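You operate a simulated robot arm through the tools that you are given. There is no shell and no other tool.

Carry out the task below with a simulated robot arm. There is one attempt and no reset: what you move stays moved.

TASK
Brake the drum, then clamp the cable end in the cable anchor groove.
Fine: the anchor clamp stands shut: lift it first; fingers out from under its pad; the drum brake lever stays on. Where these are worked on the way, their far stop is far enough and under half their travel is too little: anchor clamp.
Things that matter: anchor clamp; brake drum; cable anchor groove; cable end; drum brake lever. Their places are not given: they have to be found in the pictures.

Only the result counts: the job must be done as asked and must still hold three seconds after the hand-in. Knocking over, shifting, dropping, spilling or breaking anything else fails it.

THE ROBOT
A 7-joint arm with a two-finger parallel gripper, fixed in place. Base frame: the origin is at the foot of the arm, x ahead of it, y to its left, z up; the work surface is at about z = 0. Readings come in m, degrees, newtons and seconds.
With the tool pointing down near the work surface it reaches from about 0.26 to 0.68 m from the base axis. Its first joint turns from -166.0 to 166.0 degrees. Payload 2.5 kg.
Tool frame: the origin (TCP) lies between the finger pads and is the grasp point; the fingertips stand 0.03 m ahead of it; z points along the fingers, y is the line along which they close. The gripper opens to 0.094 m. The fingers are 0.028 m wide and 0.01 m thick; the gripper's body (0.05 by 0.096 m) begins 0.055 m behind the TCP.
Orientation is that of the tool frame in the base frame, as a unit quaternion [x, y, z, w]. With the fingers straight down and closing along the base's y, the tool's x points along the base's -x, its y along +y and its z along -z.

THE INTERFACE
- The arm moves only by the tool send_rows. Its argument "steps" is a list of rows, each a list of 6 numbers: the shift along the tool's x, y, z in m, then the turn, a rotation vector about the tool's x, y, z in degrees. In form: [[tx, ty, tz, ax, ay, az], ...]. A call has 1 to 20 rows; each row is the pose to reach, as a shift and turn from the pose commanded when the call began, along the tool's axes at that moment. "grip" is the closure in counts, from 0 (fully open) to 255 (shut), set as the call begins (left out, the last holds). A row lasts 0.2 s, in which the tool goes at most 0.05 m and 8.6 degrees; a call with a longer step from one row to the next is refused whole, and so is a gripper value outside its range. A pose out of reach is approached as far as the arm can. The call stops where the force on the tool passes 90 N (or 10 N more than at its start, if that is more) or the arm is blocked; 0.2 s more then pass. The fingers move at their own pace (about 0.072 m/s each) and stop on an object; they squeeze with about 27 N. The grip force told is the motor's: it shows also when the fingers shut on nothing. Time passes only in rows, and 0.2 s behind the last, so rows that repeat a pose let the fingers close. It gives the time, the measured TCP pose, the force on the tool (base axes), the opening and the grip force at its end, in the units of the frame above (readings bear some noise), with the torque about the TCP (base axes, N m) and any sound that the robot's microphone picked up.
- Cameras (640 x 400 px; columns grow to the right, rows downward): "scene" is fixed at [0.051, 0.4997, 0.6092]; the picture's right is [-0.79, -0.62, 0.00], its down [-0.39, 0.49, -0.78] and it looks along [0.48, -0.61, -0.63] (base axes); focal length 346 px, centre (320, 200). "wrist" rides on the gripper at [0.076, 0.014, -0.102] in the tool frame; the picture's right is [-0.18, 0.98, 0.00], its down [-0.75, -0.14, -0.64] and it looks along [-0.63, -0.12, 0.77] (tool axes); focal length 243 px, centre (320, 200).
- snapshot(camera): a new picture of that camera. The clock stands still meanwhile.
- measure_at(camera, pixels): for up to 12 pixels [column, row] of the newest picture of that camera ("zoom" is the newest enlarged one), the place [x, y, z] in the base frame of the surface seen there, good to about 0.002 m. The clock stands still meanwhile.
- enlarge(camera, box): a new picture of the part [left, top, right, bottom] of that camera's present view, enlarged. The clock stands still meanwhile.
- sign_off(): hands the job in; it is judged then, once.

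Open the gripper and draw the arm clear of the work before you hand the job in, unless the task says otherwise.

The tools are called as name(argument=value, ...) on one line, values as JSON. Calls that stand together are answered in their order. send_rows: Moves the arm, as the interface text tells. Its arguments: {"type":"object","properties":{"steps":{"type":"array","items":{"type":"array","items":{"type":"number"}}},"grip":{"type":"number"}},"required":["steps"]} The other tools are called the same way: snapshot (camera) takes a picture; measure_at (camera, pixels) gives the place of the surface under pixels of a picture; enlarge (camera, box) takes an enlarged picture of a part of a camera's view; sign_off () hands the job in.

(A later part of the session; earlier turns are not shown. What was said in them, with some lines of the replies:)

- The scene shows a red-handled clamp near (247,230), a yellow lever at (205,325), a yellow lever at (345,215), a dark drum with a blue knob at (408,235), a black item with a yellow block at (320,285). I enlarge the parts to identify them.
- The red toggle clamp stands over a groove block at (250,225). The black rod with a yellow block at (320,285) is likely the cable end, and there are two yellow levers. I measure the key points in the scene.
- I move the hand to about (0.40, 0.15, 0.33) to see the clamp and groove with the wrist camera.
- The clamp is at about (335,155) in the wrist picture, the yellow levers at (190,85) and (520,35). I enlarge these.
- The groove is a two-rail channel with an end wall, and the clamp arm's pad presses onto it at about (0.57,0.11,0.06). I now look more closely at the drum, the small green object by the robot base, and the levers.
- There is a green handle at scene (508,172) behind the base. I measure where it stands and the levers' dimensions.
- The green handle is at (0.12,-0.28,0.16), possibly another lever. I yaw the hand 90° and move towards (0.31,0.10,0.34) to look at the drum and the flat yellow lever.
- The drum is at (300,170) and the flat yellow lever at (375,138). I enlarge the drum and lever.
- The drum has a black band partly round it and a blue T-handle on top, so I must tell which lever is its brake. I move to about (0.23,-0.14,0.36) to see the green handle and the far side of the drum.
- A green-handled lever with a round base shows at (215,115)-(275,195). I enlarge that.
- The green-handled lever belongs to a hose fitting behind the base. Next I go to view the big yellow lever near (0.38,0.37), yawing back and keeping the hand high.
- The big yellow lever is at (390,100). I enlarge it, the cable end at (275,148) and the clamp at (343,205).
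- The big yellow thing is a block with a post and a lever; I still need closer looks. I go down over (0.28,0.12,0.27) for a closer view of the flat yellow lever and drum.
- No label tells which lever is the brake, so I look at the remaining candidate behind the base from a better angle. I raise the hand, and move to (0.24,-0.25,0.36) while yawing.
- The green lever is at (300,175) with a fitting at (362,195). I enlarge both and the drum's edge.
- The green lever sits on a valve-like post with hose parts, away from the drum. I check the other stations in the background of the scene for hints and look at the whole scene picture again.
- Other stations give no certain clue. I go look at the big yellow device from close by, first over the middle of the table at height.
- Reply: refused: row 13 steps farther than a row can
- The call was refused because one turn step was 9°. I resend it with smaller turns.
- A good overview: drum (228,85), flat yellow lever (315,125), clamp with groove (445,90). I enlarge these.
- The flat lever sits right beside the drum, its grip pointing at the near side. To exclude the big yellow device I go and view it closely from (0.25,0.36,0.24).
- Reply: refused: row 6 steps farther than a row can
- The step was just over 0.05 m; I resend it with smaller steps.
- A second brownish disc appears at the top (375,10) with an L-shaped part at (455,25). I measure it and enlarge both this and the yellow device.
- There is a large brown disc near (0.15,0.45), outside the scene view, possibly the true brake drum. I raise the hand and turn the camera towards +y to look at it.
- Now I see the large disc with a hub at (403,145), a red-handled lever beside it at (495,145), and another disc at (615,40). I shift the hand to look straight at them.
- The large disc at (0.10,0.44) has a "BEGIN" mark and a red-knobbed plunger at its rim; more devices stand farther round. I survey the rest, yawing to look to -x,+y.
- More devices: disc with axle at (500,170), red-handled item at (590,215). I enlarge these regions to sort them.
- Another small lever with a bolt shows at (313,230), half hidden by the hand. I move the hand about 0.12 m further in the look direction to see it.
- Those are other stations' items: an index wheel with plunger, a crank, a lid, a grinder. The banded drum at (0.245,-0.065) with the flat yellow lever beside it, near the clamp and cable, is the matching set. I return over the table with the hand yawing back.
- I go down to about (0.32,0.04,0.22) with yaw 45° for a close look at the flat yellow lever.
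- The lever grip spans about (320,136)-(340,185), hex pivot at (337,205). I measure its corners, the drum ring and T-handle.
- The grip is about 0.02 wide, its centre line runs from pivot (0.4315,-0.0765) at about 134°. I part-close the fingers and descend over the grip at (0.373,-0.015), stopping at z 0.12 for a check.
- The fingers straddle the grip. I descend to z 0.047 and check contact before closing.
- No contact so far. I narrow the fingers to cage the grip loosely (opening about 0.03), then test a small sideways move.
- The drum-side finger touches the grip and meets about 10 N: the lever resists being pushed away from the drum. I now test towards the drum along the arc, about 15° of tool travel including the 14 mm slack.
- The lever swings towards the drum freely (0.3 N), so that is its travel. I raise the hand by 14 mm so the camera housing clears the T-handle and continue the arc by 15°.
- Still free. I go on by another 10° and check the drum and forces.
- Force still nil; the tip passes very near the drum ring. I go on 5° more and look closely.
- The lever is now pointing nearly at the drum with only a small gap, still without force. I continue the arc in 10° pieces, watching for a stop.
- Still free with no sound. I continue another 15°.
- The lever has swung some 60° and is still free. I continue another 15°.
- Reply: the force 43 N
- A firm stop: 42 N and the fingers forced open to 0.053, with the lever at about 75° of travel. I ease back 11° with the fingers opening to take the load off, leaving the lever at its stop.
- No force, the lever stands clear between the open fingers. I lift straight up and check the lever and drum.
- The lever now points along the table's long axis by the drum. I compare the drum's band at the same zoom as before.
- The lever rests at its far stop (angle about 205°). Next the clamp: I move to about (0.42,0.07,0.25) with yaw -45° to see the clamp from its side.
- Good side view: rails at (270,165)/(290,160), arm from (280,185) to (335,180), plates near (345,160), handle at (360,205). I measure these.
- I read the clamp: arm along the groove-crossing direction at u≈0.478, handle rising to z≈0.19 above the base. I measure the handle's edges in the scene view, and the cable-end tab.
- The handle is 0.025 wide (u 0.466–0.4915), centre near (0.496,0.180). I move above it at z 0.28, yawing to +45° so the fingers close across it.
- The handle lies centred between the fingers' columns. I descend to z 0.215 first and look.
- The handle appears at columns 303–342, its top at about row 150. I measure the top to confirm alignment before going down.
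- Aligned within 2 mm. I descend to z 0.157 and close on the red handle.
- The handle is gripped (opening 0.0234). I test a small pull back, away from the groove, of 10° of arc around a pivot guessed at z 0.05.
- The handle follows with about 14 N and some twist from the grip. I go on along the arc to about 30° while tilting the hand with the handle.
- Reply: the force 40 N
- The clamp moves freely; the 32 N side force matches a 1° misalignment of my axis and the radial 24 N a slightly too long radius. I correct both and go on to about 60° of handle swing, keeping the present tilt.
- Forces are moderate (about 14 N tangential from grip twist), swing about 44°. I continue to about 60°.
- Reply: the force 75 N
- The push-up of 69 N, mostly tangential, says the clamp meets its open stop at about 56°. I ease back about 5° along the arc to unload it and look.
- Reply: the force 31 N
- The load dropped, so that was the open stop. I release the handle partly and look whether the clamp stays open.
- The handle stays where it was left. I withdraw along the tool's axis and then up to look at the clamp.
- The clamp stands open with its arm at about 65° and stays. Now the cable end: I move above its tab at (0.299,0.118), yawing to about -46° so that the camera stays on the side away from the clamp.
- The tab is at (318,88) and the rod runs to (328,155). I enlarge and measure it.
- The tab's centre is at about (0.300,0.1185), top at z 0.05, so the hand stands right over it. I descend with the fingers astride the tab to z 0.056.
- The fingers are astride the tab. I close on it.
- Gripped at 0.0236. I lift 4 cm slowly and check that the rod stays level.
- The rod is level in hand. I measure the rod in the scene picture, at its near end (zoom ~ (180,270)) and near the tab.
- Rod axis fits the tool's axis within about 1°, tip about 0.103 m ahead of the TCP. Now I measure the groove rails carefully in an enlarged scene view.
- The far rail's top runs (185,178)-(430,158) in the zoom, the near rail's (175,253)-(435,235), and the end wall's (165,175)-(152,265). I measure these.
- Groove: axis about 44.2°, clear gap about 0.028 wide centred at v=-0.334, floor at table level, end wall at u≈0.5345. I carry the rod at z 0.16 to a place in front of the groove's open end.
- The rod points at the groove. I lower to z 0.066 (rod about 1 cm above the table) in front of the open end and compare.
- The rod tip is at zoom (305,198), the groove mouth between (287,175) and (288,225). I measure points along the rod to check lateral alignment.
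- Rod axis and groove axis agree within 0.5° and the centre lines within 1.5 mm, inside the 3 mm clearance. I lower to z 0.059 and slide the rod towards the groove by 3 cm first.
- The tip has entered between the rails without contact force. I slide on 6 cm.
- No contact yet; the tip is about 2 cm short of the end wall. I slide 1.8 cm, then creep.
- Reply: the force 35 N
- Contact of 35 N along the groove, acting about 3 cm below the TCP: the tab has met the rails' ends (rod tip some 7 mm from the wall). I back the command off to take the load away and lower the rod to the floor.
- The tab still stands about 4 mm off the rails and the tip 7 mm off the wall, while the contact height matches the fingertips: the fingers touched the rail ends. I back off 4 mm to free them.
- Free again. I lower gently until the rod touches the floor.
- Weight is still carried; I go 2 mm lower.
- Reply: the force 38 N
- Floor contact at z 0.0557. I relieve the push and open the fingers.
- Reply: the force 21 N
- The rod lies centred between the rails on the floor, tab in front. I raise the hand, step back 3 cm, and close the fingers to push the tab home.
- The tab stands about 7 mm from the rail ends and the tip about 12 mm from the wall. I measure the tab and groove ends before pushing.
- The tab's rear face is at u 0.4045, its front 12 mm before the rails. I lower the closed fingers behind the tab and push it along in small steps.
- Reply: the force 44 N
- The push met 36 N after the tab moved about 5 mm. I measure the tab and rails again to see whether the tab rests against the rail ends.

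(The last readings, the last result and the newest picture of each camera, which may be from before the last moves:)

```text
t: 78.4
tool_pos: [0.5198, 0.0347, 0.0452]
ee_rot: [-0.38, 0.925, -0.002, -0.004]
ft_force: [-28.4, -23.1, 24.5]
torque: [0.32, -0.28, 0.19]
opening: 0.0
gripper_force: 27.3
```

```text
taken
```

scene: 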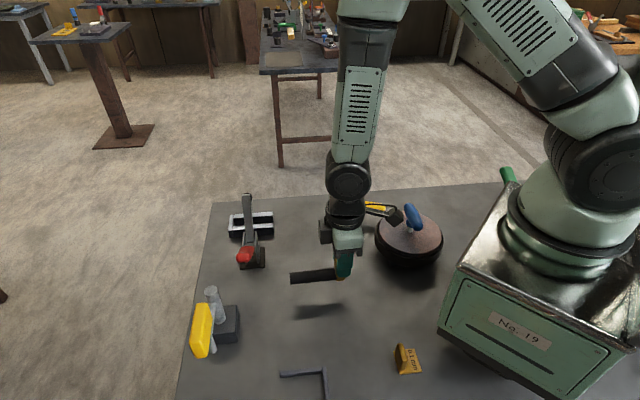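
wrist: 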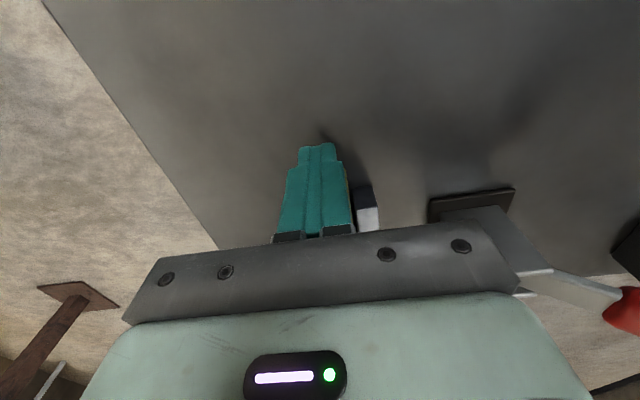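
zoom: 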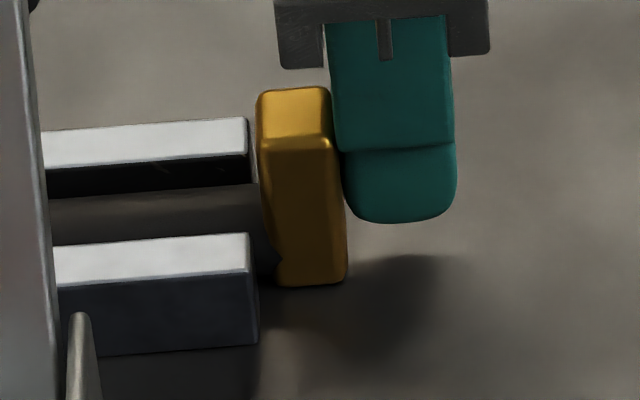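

The tab looks still 5 mm short of the rails and the tip about 10 mm short of the wall, yet it resisted. I withdraw upward and look along the groove with the wrist camera.

send_rows(steps=[[0.01, 0, 0, 0, 0, 0], [0.02, 0, -0.03, 0, 0, 0], [0.04, 0, -0.07, 0, 0, 0], [0.06, 0, -0.11, 0, 0, 0], [0.07, 0, -0.14, 0, 0, 0], [0.07, 0, -0.14, 0, 0, 0]])

snapshot(camera="wrist")

enlarge(camera="wrist", box=[230, 100, 400, 230])

enlarge(camera="scene", box=[220, 180, 310, 250])

```text
t: 79.8
tool_pos: [0.4724, -0.0084, 0.1851]
ee_rot: [-0.38, 0.925, 0.0, -0.001]
ft_force: [-1.0, 0.0, -0.2]
torque: [-0.01, 0.02, 0.02]
opening: 0.0
gripper_force: 26.9
```

```text
taken
```

wrist: 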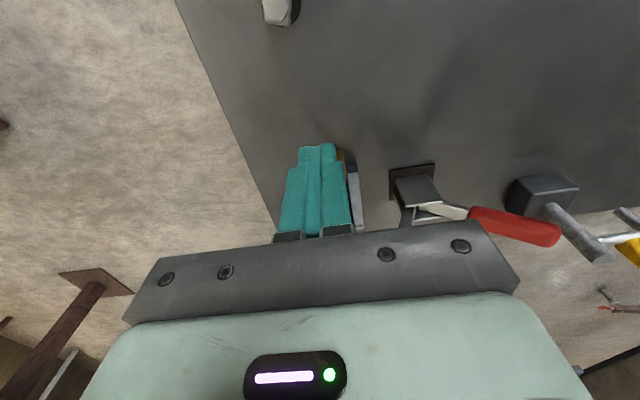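

```text
3.08 times, centred on (315, 165) of wrist
```

zoom: 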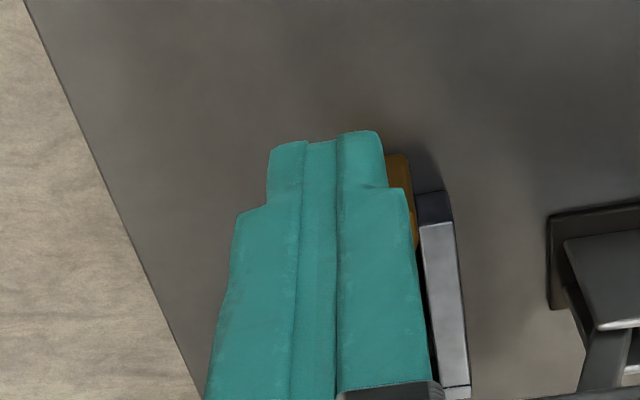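

```text
5.71 times, centred on (265, 215) of scene
```

zoom: 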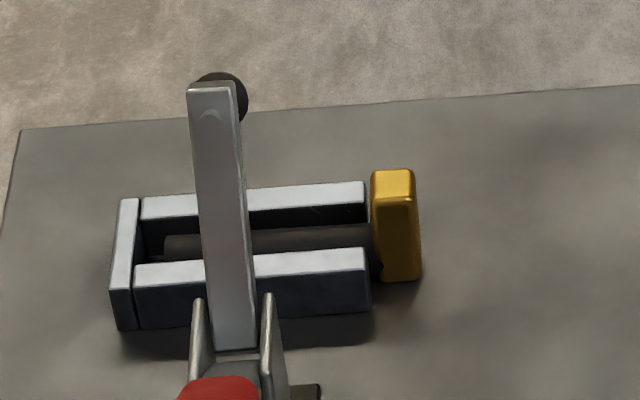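

The closed fingers hide the groove, so I open them to see between, staying high.

send_rows(grip=0, steps=[[0.01, 0, -0.02, 0, 0, 0], [0.02, 0, -0.04, 0, 0, 0], [0.02, 0, -0.04, 0, 0, 0], [0.02, 0, -0.04, 0, 0, 0]])

snapshot(camera="wrist")

enlarge(camera="wrist", box=[270, 100, 400, 230])

```text
t: 80.8
tool_pos: [0.4582, -0.0242, 0.2267]
ee_rot: [-0.381, 0.925, 0.0, 0.0]
ft_force: [-0.3, 1.0, -0.3]
torque: [0.0, 0.02, -0.04]
opening: 0.0941
gripper_force: 0.2
```

```text
taken
```

wrist: 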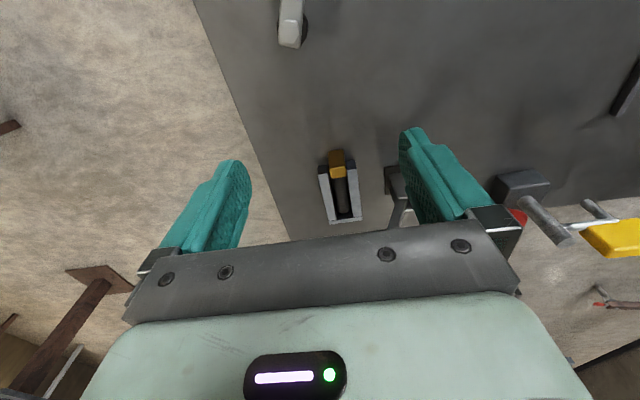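

```text
3.08 times, centred on (335, 165) of wrist
```

zoom: 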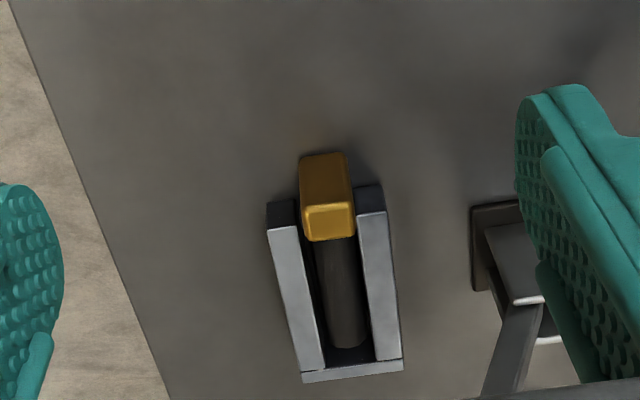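

A clear view: the rod lies in the groove with the tab at its mouth. I enlarge further and measure the rod tip, wall and rail ends.

enlarge(camera="wrist", box=[310, 140, 370, 230])

measure_at(camera="zoom", pixels=[[320, 115], [360, 108], [330, 180], [375, 170], [335, 200], [375, 195], [360, 320], [350, 335], [360, 350], [400, 350], [310, 330], [395, 330]])

```text
4.44 times, centred on (340, 185) of wrist
```

zoom: 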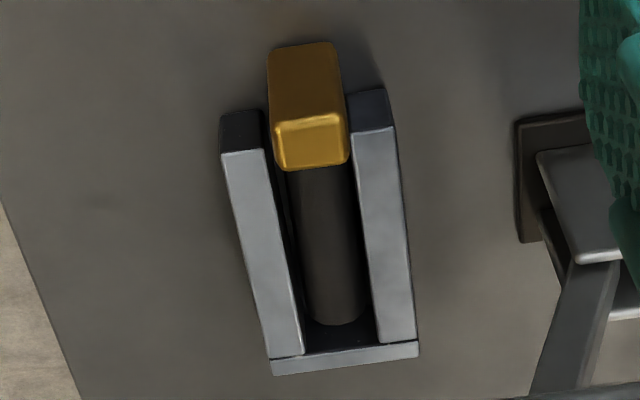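

```text
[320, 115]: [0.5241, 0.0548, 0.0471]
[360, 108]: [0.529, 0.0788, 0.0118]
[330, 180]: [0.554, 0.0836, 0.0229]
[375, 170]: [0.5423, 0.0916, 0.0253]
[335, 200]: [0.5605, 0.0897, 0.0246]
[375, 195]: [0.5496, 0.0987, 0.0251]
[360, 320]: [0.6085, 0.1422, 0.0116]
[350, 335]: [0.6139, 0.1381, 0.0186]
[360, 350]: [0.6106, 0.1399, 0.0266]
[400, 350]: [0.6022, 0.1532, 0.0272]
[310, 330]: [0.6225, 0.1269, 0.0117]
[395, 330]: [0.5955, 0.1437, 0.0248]
```

I measure the rod's tip and side gaps in this enlarged view.

measure_at(camera="zoom", pixels=[[338, 315], [338, 322], [325, 318], [350, 315], [320, 240], [300, 245], [350, 235], [362, 235], [288, 230], [340, 240], [310, 125], [340, 160]])

```text
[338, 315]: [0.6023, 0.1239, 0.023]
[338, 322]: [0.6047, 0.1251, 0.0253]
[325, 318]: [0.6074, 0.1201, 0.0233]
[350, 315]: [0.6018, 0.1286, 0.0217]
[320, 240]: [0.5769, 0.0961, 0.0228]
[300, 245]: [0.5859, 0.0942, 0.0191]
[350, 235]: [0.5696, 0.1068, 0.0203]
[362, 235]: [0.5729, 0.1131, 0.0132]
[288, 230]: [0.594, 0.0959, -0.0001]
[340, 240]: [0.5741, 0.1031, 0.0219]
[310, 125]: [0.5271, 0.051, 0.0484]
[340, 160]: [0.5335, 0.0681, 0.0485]
```

No hard stop is visible: the earlier jam came from pushing at the tab's top, which tipped it. I go back over the tab to regrip it higher (tips above the rails) and push it home while held.

send_rows(grip=100, steps=[[-0.03, 0, 0.02, 0, 0, 0], [-0.07, 0.0003, 0.04, 0, 0, 0], [-0.106, 0.0003, 0.06, 0, 0, 0], [-0.106, 0.0003, 0.1, 0, 0, 0], [-0.106, 0.0003, 0.135, 0, 0, 0], [-0.106, 0.0003, 0.135, 0, 0, 0]])

snapshot(camera="wrist")

enlarge(camera="scene", box=[220, 160, 310, 250])

```text
t: 82.2
tool_pos: [0.5342, 0.0486, 0.0915]
ee_rot: [-0.381, 0.925, 0.0, 0.0]
ft_force: [1.1, 0.1, 0.3]
torque: [0.02, -0.02, 0.03]
opening: 0.0575
gripper_force: 0.1
```

```text
taken
```

wrist: 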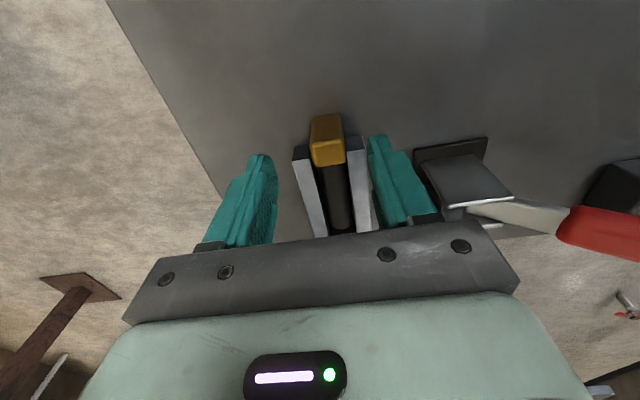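

```text
4.44 times, centred on (265, 205) of scene
```

zoom: 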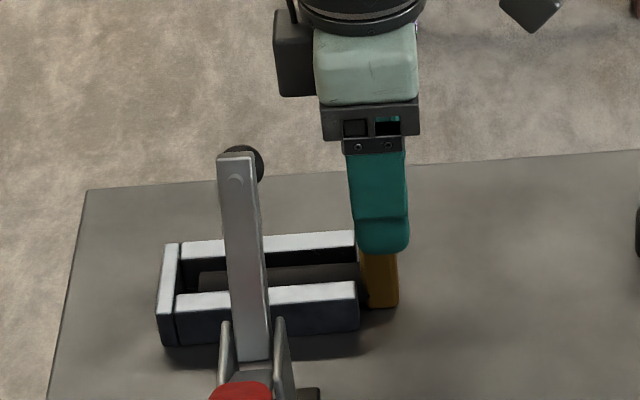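

I measure the tab's top corners in the wrist picture to centre the fingers on it.

measure_at(camera="wrist", pixels=[[314, 145], [329, 150], [342, 145], [318, 160], [330, 160], [343, 158], [303, 155], [356, 150], [312, 200], [362, 200], [335, 205], [345, 222]])

```text
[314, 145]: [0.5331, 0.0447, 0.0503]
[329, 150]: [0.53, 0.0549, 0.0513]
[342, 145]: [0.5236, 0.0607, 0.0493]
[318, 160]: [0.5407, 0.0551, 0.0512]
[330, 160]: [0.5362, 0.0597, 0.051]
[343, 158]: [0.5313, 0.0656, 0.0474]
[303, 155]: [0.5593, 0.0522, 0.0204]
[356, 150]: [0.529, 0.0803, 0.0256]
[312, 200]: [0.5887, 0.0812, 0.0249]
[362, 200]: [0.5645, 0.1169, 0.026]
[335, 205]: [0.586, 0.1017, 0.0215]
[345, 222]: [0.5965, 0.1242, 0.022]
```

The tab's centre lies about 4 mm to the +v side of the hand. I shift by that, descend to z 0.0625 and close.

send_rows(steps=[[0.001, 0.004, 0.01, 0, 0, 0], [0.002, 0.004, 0.029, 0, 0, 0], [0.002, 0.004, 0.029, 0, 0, 0]])

send_rows(grip=255, steps=[[0, 0, 0, 0, 0, 0], [0, 0, 0, 0, 0, 0], [0, 0, 0, 0, 0, 0]])

enlarge(camera="scene", box=[220, 180, 310, 250])

snapshot(camera="wrist")

```text
t: 83.0
tool_pos: [0.5284, 0.0505, 0.0625]
ee_rot: [-0.38, 0.925, 0.0, 0.0]
ft_force: [0.3, -0.6, 0.2]
torque: [0.0, 0.02, -0.01]
opening: 0.0574
gripper_force: 0.0
```

```text
t: 83.8
tool_pos: [0.5294, 0.0516, 0.0626]
ee_rot: [-0.38, 0.925, 0.0, 0.0]
ft_force: [0.2, -0.5, 1.1]
torque: [0.0, -0.02, -0.09]
opening: 0.0236
gripper_force: 26.7
```

```text
5.71 times, centred on (265, 215) of scene
```

zoom: 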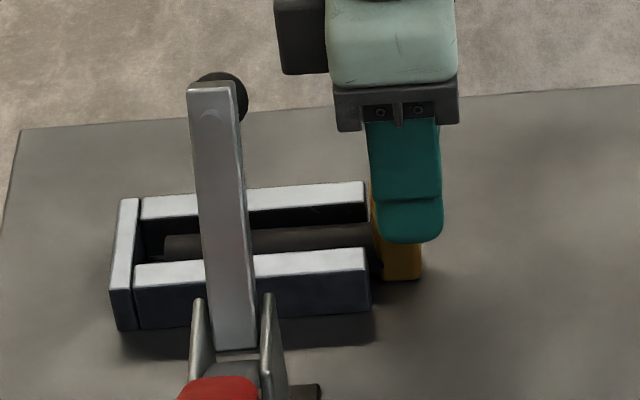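

```text
taken
```

wrist: 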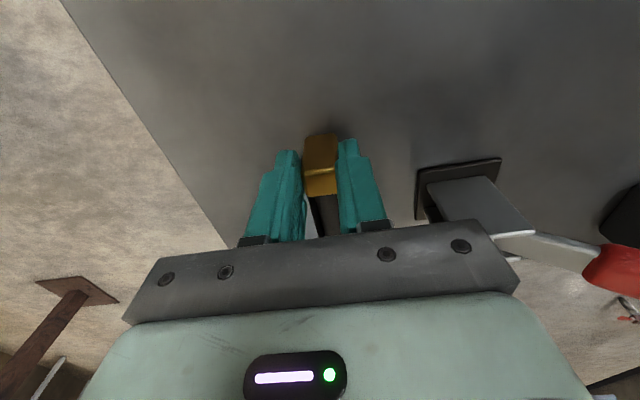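

Gripped again with almost no side force. I lift 1 mm and push on along the groove in 2 mm steps.

send_rows(steps=[[0, 0, -0.001, 0, 0, 0], [-0.002, 0, -0.001, 0, 0, 0], [-0.004, 0, -0.001, 0, 0, 0], [-0.006, 0, -0.001, 0, 0, 0], [-0.006, 0, -0.001, 0, 0, 0]])

enlarge(camera="scene", box=[220, 180, 310, 250])

```text
t: 85.0
tool_pos: [0.5299, 0.052, 0.0617]
ee_rot: [-0.379, 0.926, -0.002, -0.004]
ft_force: [-24.7, -28.0, 8.1]
torque: [-0.62, 0.52, -0.29]
opening: 0.0237
gripper_force: 26.8
```

```text
5.71 times, centred on (265, 215) of scene
```

zoom: 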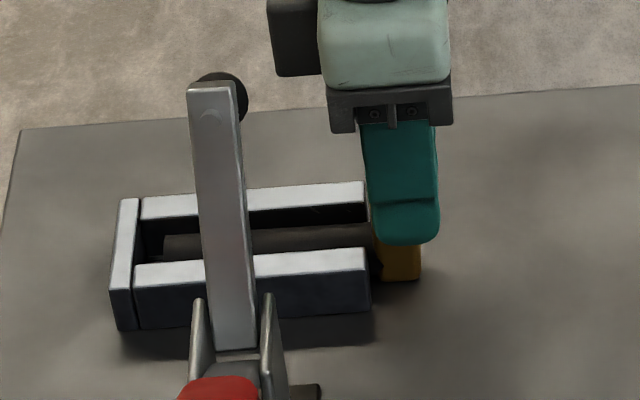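

Blocked at once at the same place, with the reaction at rod-tip height: the tip seems to meet a stop near u 0.52. I relieve the push and look closely at the groove's end.

send_rows(steps=[[0.006, 0, 0.001, 0, 0, 0], [0.006, 0, 0.001, 0, 0, 0]])

enlarge(camera="scene", box=[232, 205, 264, 235])

```text
t: 85.6
tool_pos: [0.5292, 0.0528, 0.0628]
ee_rot: [-0.381, 0.924, 0.0, 0.002]
ft_force: [1.8, -10.4, -9.6]
torque: [-0.99, 0.32, -0.38]
opening: 0.0235
gripper_force: 26.9
```

```text
13.33 times, centred on (248, 220) of scene
```

zoom: 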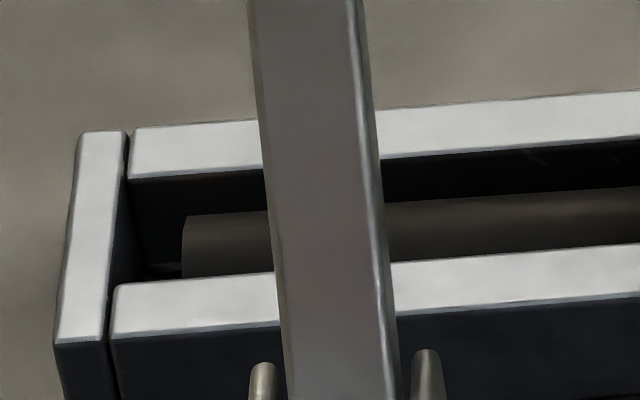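

The tip sits firmly against an end stop (three pushes ended at the same spot), so it is home. I release the tab and look.

send_rows(grip=100, steps=[[0, 0, 0, 0, 0, 0], [0, 0, 0, 0, 0, 0], [0, 0, 0, 0, 0, 0]])

enlarge(camera="scene", box=[220, 180, 310, 250])

snapshot(camera="wrist")

```text
t: 86.4
tool_pos: [0.5282, 0.0516, 0.0621]
ee_rot: [-0.381, 0.925, 0.0, 0.0]
ft_force: [-0.1, 0.0, -0.3]
torque: [0.05, -0.02, 0.04]
opening: 0.0573
gripper_force: 0.0
```

```text
5.71 times, centred on (265, 215) of scene
```

zoom: 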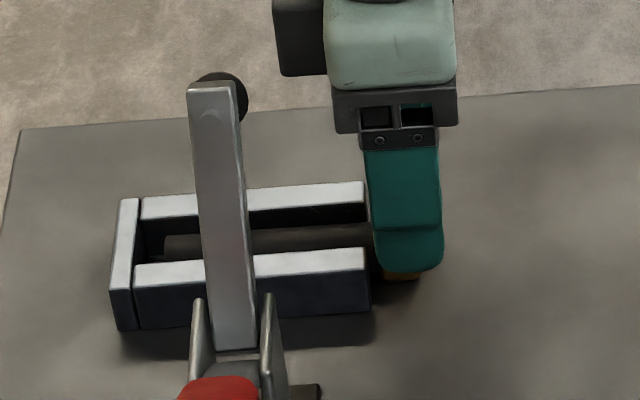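

```text
taken
```

wrist: 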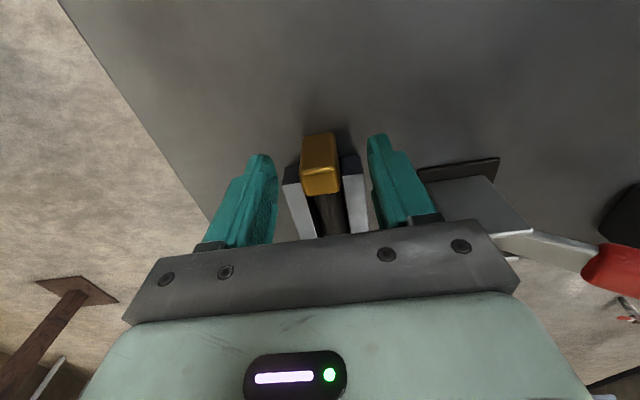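

Released. I rise and step back to view the rod in the groove once more.

send_rows(grip=0, steps=[[0, 0, -0.04, 0, 0, 0], [0, 0, -0.08, 0, 0, 0], [0.03, 0, -0.11, 0, 0, 0], [0.06, 0, -0.14, 0, 0, 0], [0.09, 0, -0.16, 0, 0, 0], [0.09, 0, -0.16, 0, 0, 0]])

snapshot(camera="wrist")

enlarge(camera="wrist", box=[310, 140, 370, 230])

enlarge(camera="scene", box=[220, 180, 310, 250])

```text
t: 87.8
tool_pos: [0.4673, -0.0124, 0.2222]
ee_rot: [-0.382, 0.924, 0.0, 0.0]
ft_force: [-1.0, 0.6, -0.2]
torque: [0.04, 0.01, -0.03]
opening: 0.0938
gripper_force: 0.0
```

```text
taken
```

wrist: 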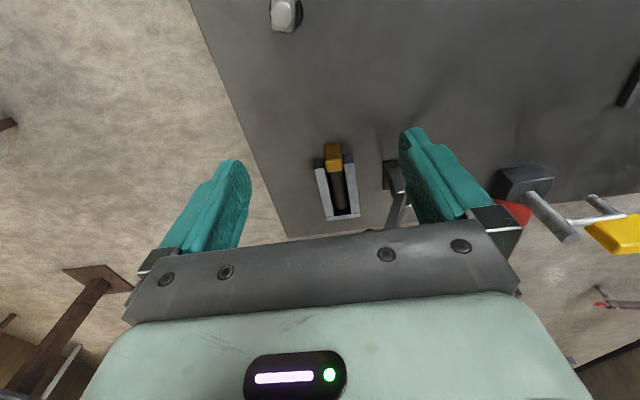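

```text
4.44 times, centred on (340, 185) of wrist
```

zoom: 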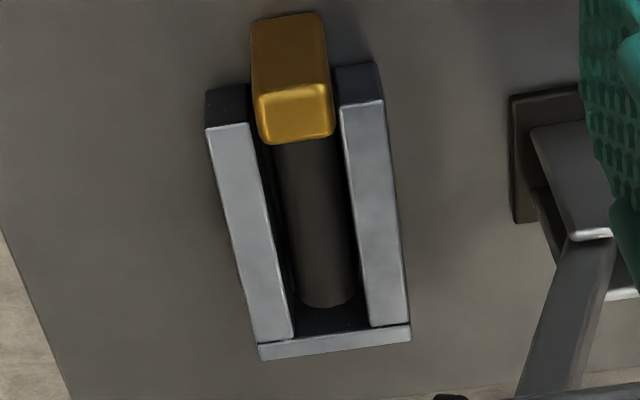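

```text
5.71 times, centred on (265, 215) of scene
```

zoom: 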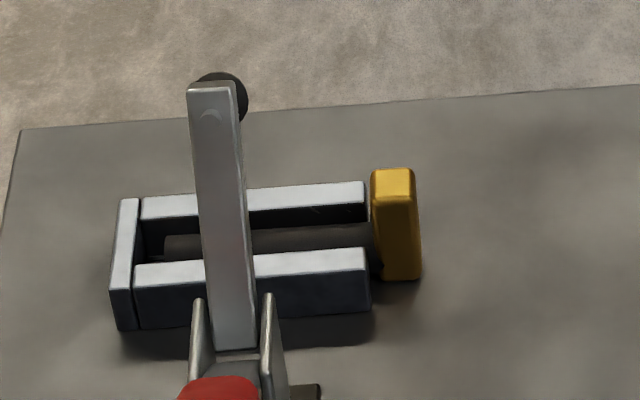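

The rod lies in the groove with the pad's place over it. Now I go back to the clamp handle: rise, cross over to (0.414,0.264,0.30) and yaw to +45°.

send_rows(grip=110, steps=[[-0.005, 0.008, -0.03, 0, 0, 7], [-0.012, 0.018, -0.06, 0, 0, 14], [-0.024, 0.036, -0.08, 0, 0, 21], [-0.038, 0.056, -0.08, 0, 0, 28], [-0.052, 0.077, -0.08, 0, 0, 35], [-0.066, 0.098, -0.08, 0, 0, 42], [-0.08, 0.119, -0.08, 0, 0, 49], [-0.094, 0.14, -0.08, 0, 0, 56], [-0.108, 0.16, -0.08, 0, 0, 63], [-0.122, 0.18, -0.08, 0, 0, 70], [-0.136, 0.2, -0.08, 0, 0, 77], [-0.15, 0.22, -0.08, 0, 0, 84], [-0.157, 0.2335, -0.08, 0, 0, 90], [-0.157, 0.2335, -0.08, 0, 0, 90]])

snapshot(camera="wrist")

snapshot(camera="scene")

```text
t: 90.8
tool_pos: [0.4113, 0.2655, 0.3023]
ee_rot: [0.385, 0.923, 0.0, 0.0]
ft_force: [-0.2, 1.0, 0.8]
torque: [-0.02, -0.03, 0.02]
opening: 0.0535
gripper_force: 0.0
```

```text
taken
```

wrist: 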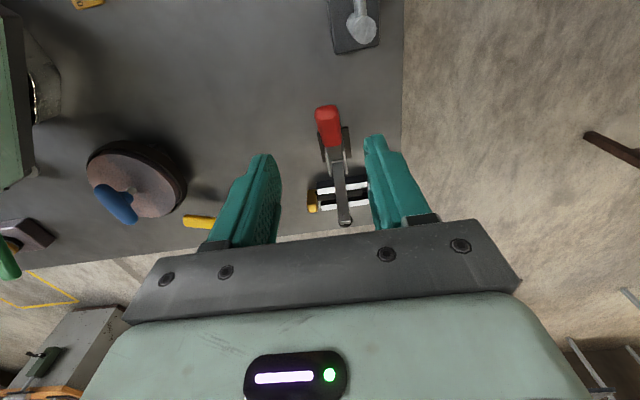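

```text
taken
```

scene: 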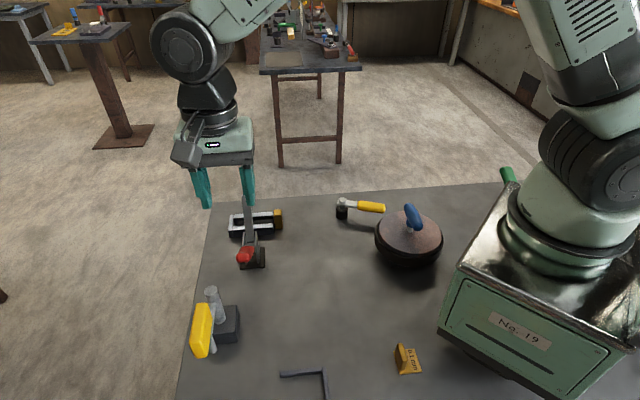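

The red handle is at (328,125) in the wrist picture. I measure it to plan the regrip.

measure_at(camera="wrist", pixels=[[327, 110], [328, 125], [330, 142], [318, 118], [338, 116], [320, 140], [341, 140], [334, 155], [340, 190], [344, 218]])

enlarge(camera="wrist", box=[290, 90, 390, 235])

```text
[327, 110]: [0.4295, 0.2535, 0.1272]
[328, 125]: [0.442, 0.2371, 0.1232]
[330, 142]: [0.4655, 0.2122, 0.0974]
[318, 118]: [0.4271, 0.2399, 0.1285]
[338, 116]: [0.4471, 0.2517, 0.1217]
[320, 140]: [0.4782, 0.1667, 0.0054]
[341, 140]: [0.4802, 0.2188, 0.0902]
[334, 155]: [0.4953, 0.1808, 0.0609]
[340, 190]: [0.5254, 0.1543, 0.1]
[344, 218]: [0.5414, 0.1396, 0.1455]
```

```text
2.76 times, centred on (340, 162) of wrist
```

zoom: 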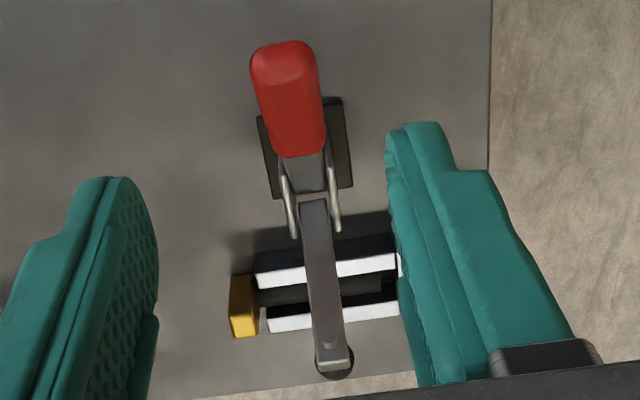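

The handle stands tilted about 54° back, grip centre near (0.44,0.239,0.115). I tilt the hand 35° and lower to the pre-grasp pose.

send_rows(steps=[[-0.0005, 0.0005, 0.03, 0, -8, 0], [-0.001, 0.001, 0.06, 0, -16, 0], [-0.0015, 0.0015, 0.09, 0, -24, 0], [-0.002, 0.002, 0.115, 0, -32, 0], [-0.0028, 0.0023, 0.138, 0, -35, 0], [-0.0028, 0.0023, 0.138, 0, -35, 0]])

snapshot(camera="wrist")

```text
t: 92.2
tool_pos: [0.4164, 0.2643, 0.1636]
ee_rot: [0.367, 0.88, -0.115, 0.278]
ft_force: [0.7, 0.1, -0.6]
torque: [-0.03, 0.01, 0.0]
opening: 0.0535
gripper_force: 0.2
```

```text
taken
```

wrist: 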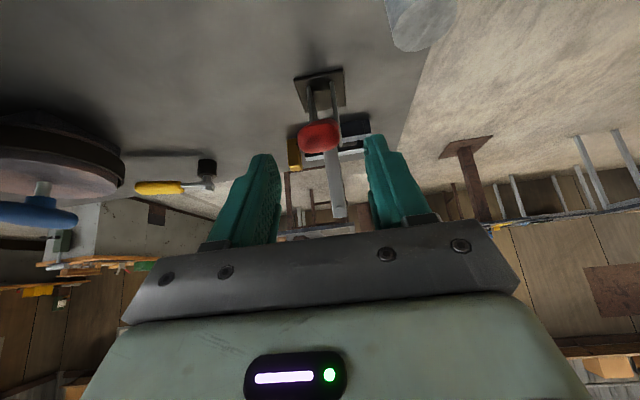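

The handle is seen end-on at (319,135), between the fingers. I advance 6 cm along the tool axis.

send_rows(steps=[[0, 0, 0.02, 0, 0, 0], [0, 0, 0.04, 0, 0, 0], [0, 0, 0.058, 0, 0, 0], [0, 0, 0.058, 0, 0, 0]])

snapshot(camera="wrist")

```text
t: 93.2
tool_pos: [0.4387, 0.24, 0.117]
ee_rot: [0.366, 0.88, -0.116, 0.278]
ft_force: [-0.1, -0.5, 0.2]
torque: [0.02, -0.02, 0.01]
opening: 0.0535
gripper_force: 0.0
```

```text
taken
```

wrist: 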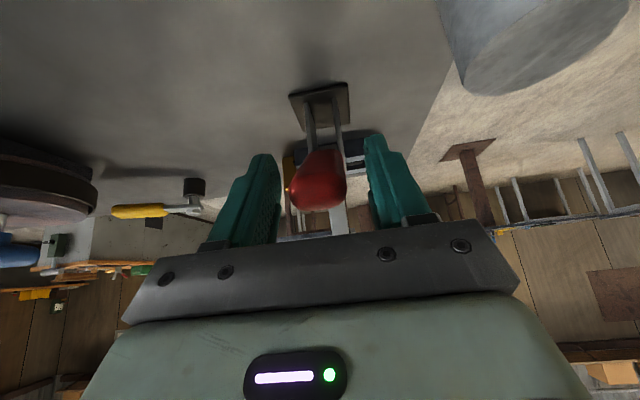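

The pose matches the earlier release. I close on the handle and bring it back up the arc to about 30°.

send_rows(grip=255, steps=[[0, 0, 0, 0, 0, 0], [0, 0, 0, 0, 0, 0], [0, 0, 0, 0, 0, 0]])

send_rows(steps=[[-0.0055, 0, -0.0014, 0, 2, 0], [-0.011, 0, -0.0026, 0, 4, 0], [-0.0172, 0, -0.0034, 0, 6.5, 0], [-0.0237, 0, -0.004, 0, 9, 0], [-0.031, 0, -0.0039, 0, 12, 0], [-0.0383, 0, -0.0037, 0, 14.5, 0], [-0.0383, 0, -0.0037, 0, 14.5, 0]])

snapshot(camera="wrist")

```text
t: 94.0
tool_pos: [0.4394, 0.2384, 0.1161]
ee_rot: [0.366, 0.881, -0.115, 0.277]
ft_force: [-0.3, -0.9, -1.2]
torque: [0.15, -0.06, 0.31]
opening: 0.0235
gripper_force: 44.5
```

```text
t: 95.6
tool_pos: [0.4589, 0.2207, 0.1417]
ee_rot: [0.379, 0.908, -0.068, 0.164]
ft_force: [-14.1, 15.0, 13.6]
torque: [0.76, 0.71, 0.05]
opening: 0.0236
gripper_force: 45.1
```

```text
taken
```

wrist: 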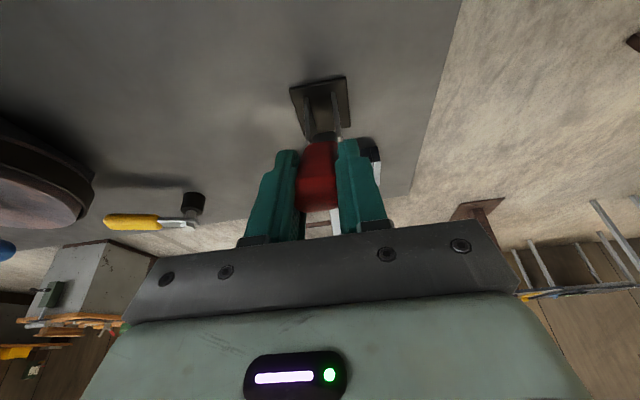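

Moderate forces; the clamp is coming down. I continue to about 8° before shut.

send_rows(steps=[[-0.0074, 0, -0.0012, 0, 3, 0], [-0.0148, 0, -0.0021, 0, 6, 0], [-0.0212, 0, -0.002, 0, 8.5, 0], [-0.0275, 0, -0.0016, 0, 11, 0], [-0.034, 0, -0.0008, 0, 13.5, 0], [-0.0402, 0, 0.0004, 0, 16, 0], [-0.0402, 0, 0.0004, 0, 16, 0]])

enlarge(camera="scene", box=[200, 150, 320, 270])

```text
t: 97.2
tool_pos: [0.4863, 0.1937, 0.1551]
ee_rot: [0.384, 0.922, -0.015, 0.035]
ft_force: [-1.0, 16.2, 0.3]
torque: [0.98, 0.86, 0.01]
opening: 0.0232
gripper_force: 45.7
```

```text
3.33 times, centred on (260, 210) of scene
```

zoom: 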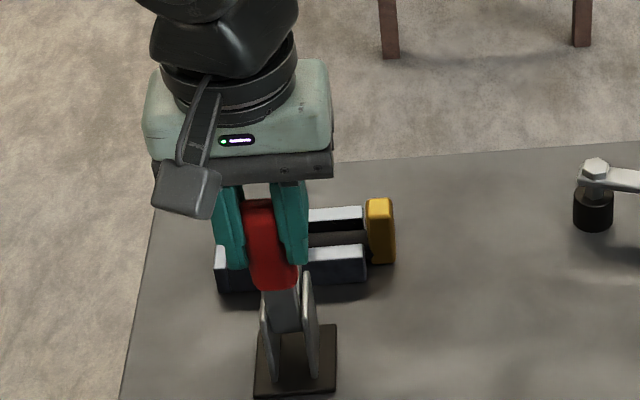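

About 8° remain; I go on to the upright position where the clamp was first shut.

send_rows(steps=[[-0.005, 0.0002, 0, 0, 1.5, 0], [-0.01, 0.0003, 0, 0, 3, 0], [-0.0146, 0.0003, 0.0001, 0, 4.5, 0], [-0.0146, 0.0003, 0.0001, 0, 4.5, 0]])

enlarge(camera="scene", box=[200, 150, 320, 270])

snapshot(camera="wrist")

```text
t: 98.2
tool_pos: [0.4967, 0.1823, 0.1563]
ee_rot: [0.385, 0.923, 0.0, 0.0]
ft_force: [1.7, 19.4, -1.5]
torque: [0.94, 0.9, -0.06]
opening: 0.0235
gripper_force: 44.6
```

```text
3.33 times, centred on (260, 210) of scene
```

zoom: 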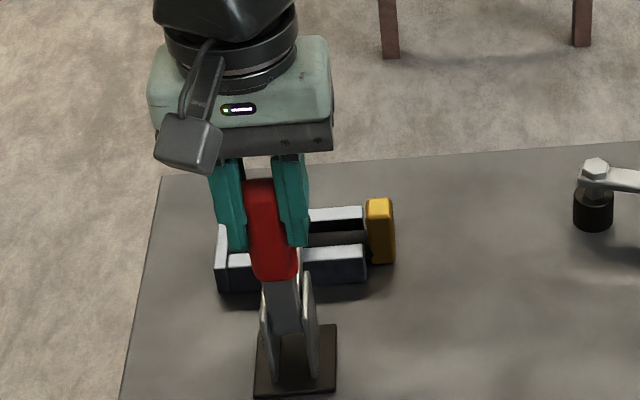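

```text
taken
```

wrist: 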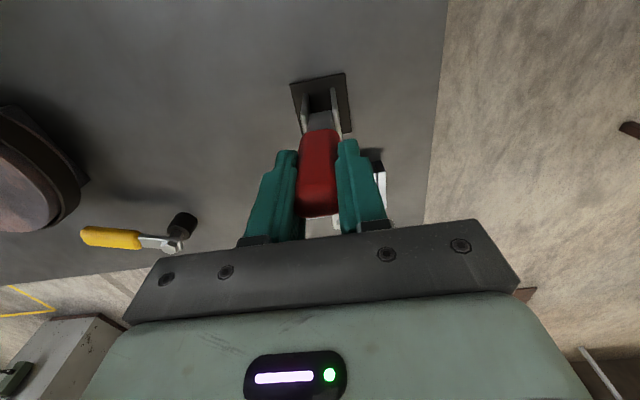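

The handle is back at its first position; the resistance (about 12 N) is like the moving friction. I press a little further to make sure that the pad bears on the rod.

send_rows(steps=[[-0.002, 0.0004, 0, 0, 0, 0], [-0.004, 0.0004, 0, 0, 0, 0], [-0.004, 0.0004, 0, 0, 0, 0]])

```text
t: 99.0
tool_pos: [0.5006, 0.178, 0.1563]
ee_rot: [0.385, 0.923, 0.0, 0.001]
ft_force: [-8.7, 10.9, 8.2]
torque: [0.96, 0.86, 0.02]
opening: 0.0235
gripper_force: 45.0
```

Still only friction-level force and it moved, so the pad is not yet bearing. I press on in small steps.

send_rows(steps=[[-0.002, 0, 0, 0, 0, 0], [-0.004, 0, 0, 0, 0, 0], [-0.006, 0, 0, 0, 0, 0], [-0.006, 0, 0, 0, 0, 0]])

snapshot(camera="wrist")

enlarge(camera="scene", box=[200, 150, 320, 270])

```text
t: 100.0
tool_pos: [0.5023, 0.1765, 0.1559]
ee_rot: [0.384, 0.923, -0.001, -0.002]
ft_force: [-21.7, 14.3, 9.9]
torque: [0.76, 0.61, -0.02]
opening: 0.0235
gripper_force: 45.0
```

```text
taken
```

wrist: 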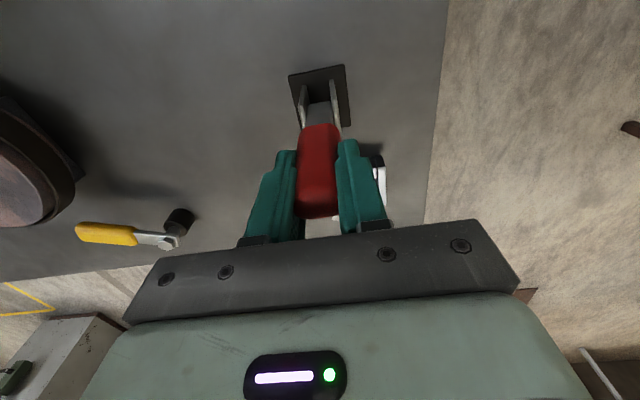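

```text
3.33 times, centred on (260, 210) of scene
```

zoom: 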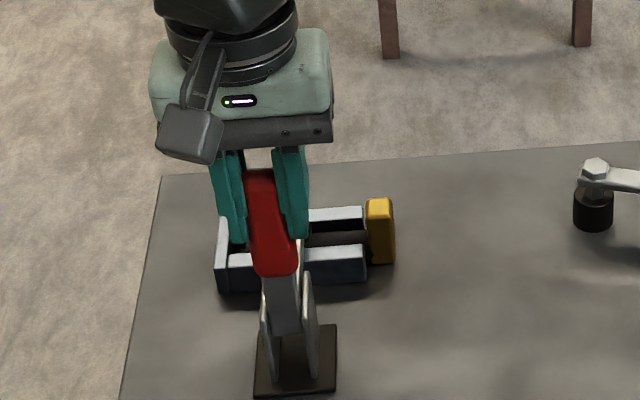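

The resistance has risen to 25 N and the handle lags, so the pad begins to bear. I press 2 mm more to confirm a firm stop.

send_rows(steps=[[-0.001, 0, 0, 0, 0, 0], [-0.002, 0, 0, 0, 0, 0], [-0.002, 0, 0, 0, 0, 0]])

```text
t: 100.8
tool_pos: [0.5023, 0.1762, 0.1552]
ee_rot: [0.383, 0.924, 0.0, -0.003]
ft_force: [-30.3, 18.6, 15.1]
torque: [0.64, 0.42, -0.01]
opening: 0.0234
gripper_force: 45.2
```

Firm stop (35 N, no further motion): the clamp is shut on the rod. I open the fingers to release the handle.

send_rows(grip=110, steps=[[0, 0, 0, 0, 0, 0], [0, 0, 0, 0, 0, 0], [0, 0, 0, 0, 0, 0]])

send_rows(steps=[[0, 0, -0.04, 0, 0, 0], [0, 0, -0.08, 0, 0, 0], [0, 0, -0.12, 0, 0, 0], [0.04, 0, -0.14, 0, 0, 0], [0.08, 0, -0.14, 0, 0, 0], [0.08, 0, -0.14, 0, 0, 0]])

snapshot(camera="wrist")

enlarge(camera="scene", box=[210, 180, 300, 280])

```text
t: 101.6
tool_pos: [0.5031, 0.1728, 0.1576]
ee_rot: [0.386, 0.923, -0.001, 0.001]
ft_force: [0.3, -0.5, -0.4]
torque: [0.01, -0.02, -0.01]
opening: 0.0534
gripper_force: 0.0
```

```text
t: 103.0
tool_pos: [0.4503, 0.2327, 0.2968]
ee_rot: [0.385, 0.923, 0.0, -0.001]
ft_force: [0.0, 0.4, 0.6]
torque: [-0.04, 0.01, 0.04]
opening: 0.0538
gripper_force: 0.0
```

```text
taken
```

wrist: 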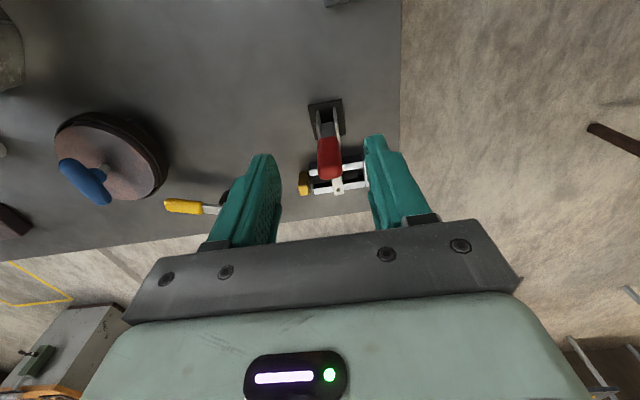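

```text
4.00 times, centred on (255, 230) of scene
```

zoom: 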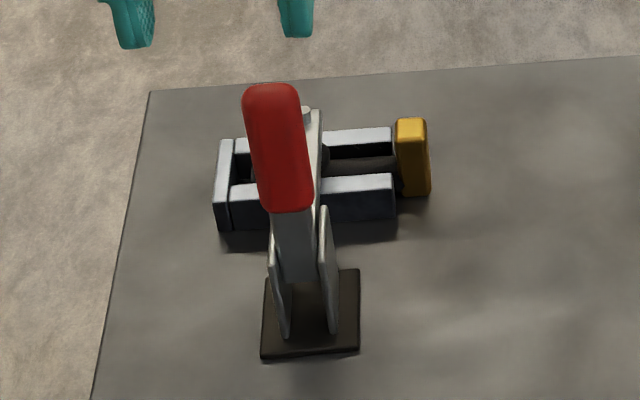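

The clamp stands shut as at the start, rod under its arm. I measure the arm's height and compare with the shut state, then look from the side.

measure_at(camera="wrist", pixels=[[339, 188], [334, 185], [325, 150], [327, 172], [303, 182], [312, 172], [358, 165], [360, 183], [178, 205], [210, 210]])

send_rows(grip=0, steps=[[0, -0.02, -0.02, 0, 0, -7.5], [0, -0.045, -0.02, 0, 0, -15], [0, -0.07, -0.02, 0, 0, -22.5], [0, -0.095, -0.02, 0, 0, -30], [-0.01, -0.12, -0.02, 0, 0, -37.5], [-0.02, -0.14, -0.02, 0, 0, -45], [-0.035, -0.15, -0.02, 0, 0, -52.5], [-0.05, -0.15, -0.02, 0, 0, -60], [-0.065, -0.15, -0.01, 0, 0, -67.5], [-0.08, -0.15, 0, 0, 0, -75], [-0.095, -0.15, 0.01, 0, 0, -82.5], [-0.1, -0.15, 0.02, 0, 0, -90], [-0.1, -0.15, 0.03, 0, 0, -90]])

snapshot(camera="wrist")

enlarge(camera="wrist", box=[240, 90, 420, 230])

```text
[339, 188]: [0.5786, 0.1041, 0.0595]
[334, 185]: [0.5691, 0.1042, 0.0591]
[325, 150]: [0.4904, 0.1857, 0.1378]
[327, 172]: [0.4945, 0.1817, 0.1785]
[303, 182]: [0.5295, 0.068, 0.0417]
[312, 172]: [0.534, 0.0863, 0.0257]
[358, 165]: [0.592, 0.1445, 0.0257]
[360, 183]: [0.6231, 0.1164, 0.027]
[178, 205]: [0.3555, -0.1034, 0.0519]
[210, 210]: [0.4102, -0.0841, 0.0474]
```

```text
t: 105.8
tool_pos: [0.4132, 0.0544, 0.2679]
ee_rot: [-0.381, 0.924, 0.0, 0.0]
ft_force: [-1.1, -0.3, 0.3]
torque: [0.02, 0.04, -0.01]
opening: 0.0941
gripper_force: 0.1
```

```text
taken
```

wrist: 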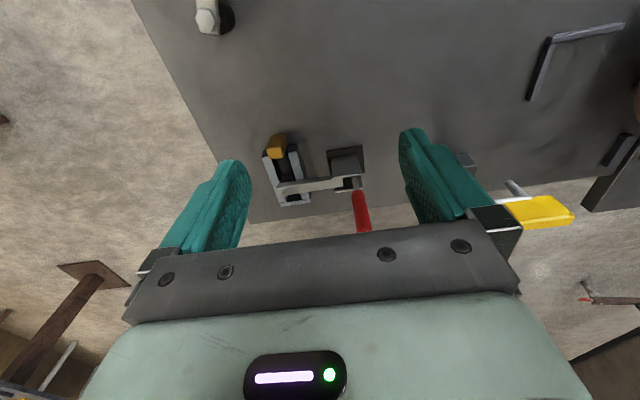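

```text
2.86 times, centred on (330, 160) of wrist
```

zoom: 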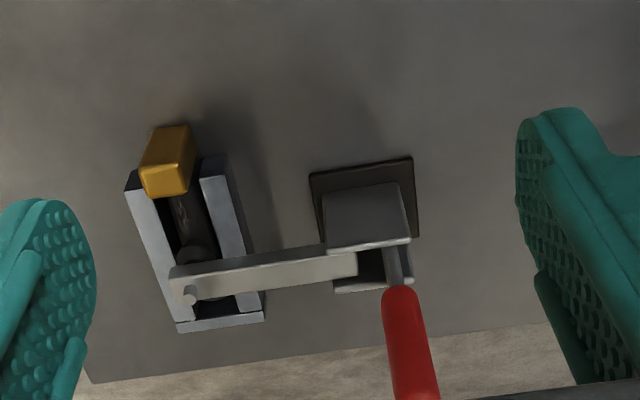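

The arm lies at z 0.0595, as when first shut, with its pad on the rod. I enlarge to check the pad contact and that the rod has not shifted.

enlarge(camera="wrist", box=[255, 125, 330, 215])

enlarge(camera="scene", box=[225, 190, 300, 245])

snapshot(camera="scene")

```text
4.44 times, centred on (292, 170) of wrist
```

zoom: 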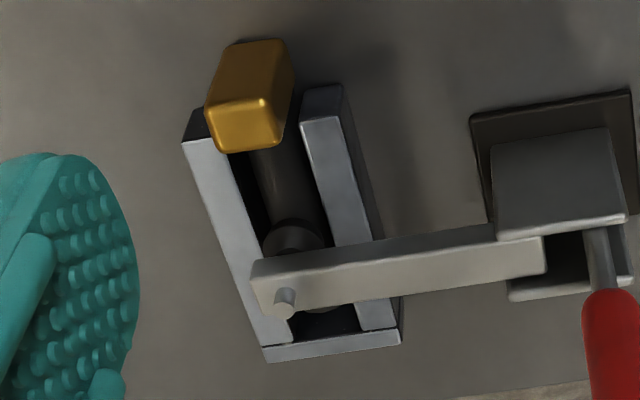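

```text
7.27 times, centred on (262, 218) of scene
```

zoom: 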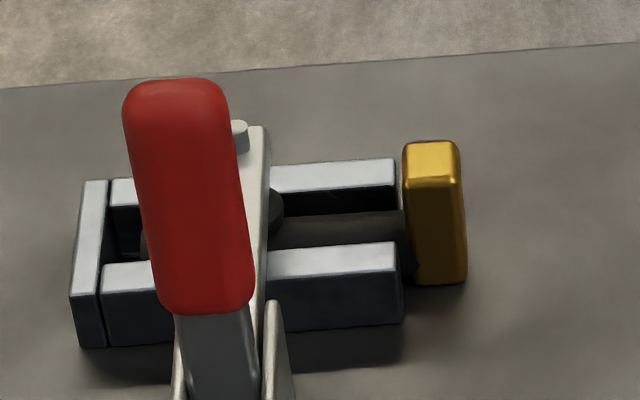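

```text
taken
```

scene: 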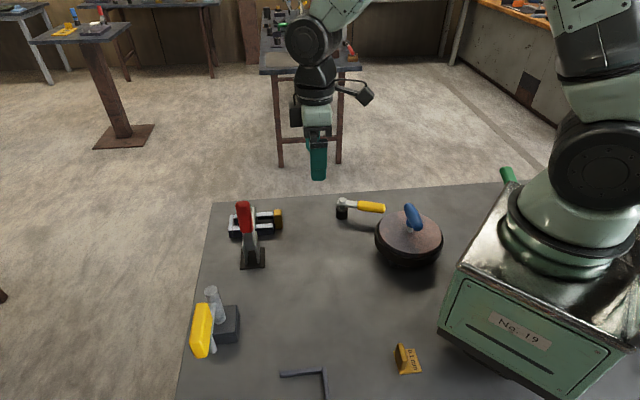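

All looks right: pad on the rod, clamp shut, lever still at its stop, hand open. I raise the arm well clear, let a few seconds pass, and check that all holds.

send_rows(grip=0, steps=[[0.01, 0, -0.04, 0, 0, 0], [0.02, 0, -0.08, 0, 0, 0], [0.03, 0, -0.12, 0, 0, 0], [0.04, 0, -0.15, 0, 0, 0], [0.04, 0, -0.15, 0, 0, 0], [0.04, 0, -0.15, 0, 0, 0], [0.04, 0, -0.15, 0, 0, 0], [0.04, 0, -0.15, 0, 0, 0], [0.04, 0, -0.15, 0, 0, 0], [0.04, 0, -0.15, 0, 0, 0], [0.04, 0, -0.15, 0, 0, 0], [0.04, 0, -0.15, 0, 0, 0], [0.04, 0, -0.15, 0, 0, 0], [0.04, 0, -0.15, 0, 0, 0], [0.04, 0, -0.15, 0, 0, 0]])

snapshot(camera="scene")

enlarge(camera="scene", box=[210, 180, 460, 290])

measure_at(camera="scene", pixels=[[342, 200], [358, 205], [370, 207], [382, 208], [245, 205], [250, 228], [280, 213], [280, 222]])

```text
t: 109.0
tool_pos: [0.3843, 0.0257, 0.4171]
ee_rot: [-0.381, 0.925, 0.0, 0.0]
ft_force: [-0.6, -0.3, -0.1]
torque: [0.01, -0.01, -0.01]
opening: 0.0941
gripper_force: 0.1
```

```text
taken
```

scene: 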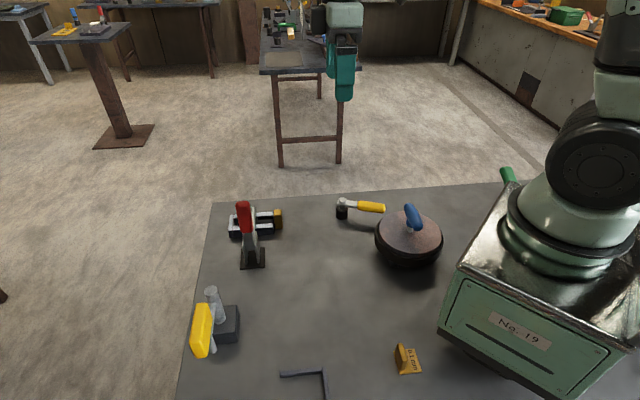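

```text
2.56 times, centred on (335, 235) of scene
```

zoom: 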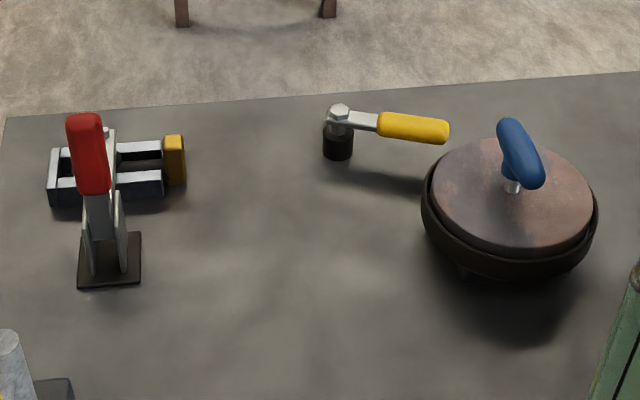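

```text
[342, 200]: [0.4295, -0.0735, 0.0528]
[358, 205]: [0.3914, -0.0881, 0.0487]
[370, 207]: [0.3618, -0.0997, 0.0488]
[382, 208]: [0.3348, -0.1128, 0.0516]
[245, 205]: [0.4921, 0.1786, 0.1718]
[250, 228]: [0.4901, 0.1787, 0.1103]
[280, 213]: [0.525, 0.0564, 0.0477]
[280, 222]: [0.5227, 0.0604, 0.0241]
```

After three seconds nothing has moved: the clamp handle is back at its first shut position (0.492,0.179,0.172), the tab is at (280,215), and the brake lever is at its far stop beside the drum. The hand is open and well clear, so I hand the job in.

sign_off()

```text
The job is handed in.
```

I swung the brake lever to its far stop, put the cable end in the anchor groove and shut the clamp on it. Nothing had moved in the pictures about two seconds after the arm was clear, and I then handed the job in. I was not told the result.

- **Drum brake:** I took the flat yellow lever beside the banded drum to be the drum brake lever. No label confirmed it, and I did not test whether the drum was held. It moved about 75° to a firm stop and stayed there.
- **Anchor clamp:** I lifted it to its open stop first (about 55–60°). Afterwards I brought the handle back to its starting position, with the pad resting on the rod.
- **Cable end:** The rod lies between the rails with its tab just outside the groove mouth. Its tip looks about 1 cm short of the end wall. Three pushes stopped at the same spot, so I took that as fully seated, but I saw nothing there that would stop it.

During insertion the fingertips or the rod touched the groove at about 35 N. Nothing else appeared to shift.
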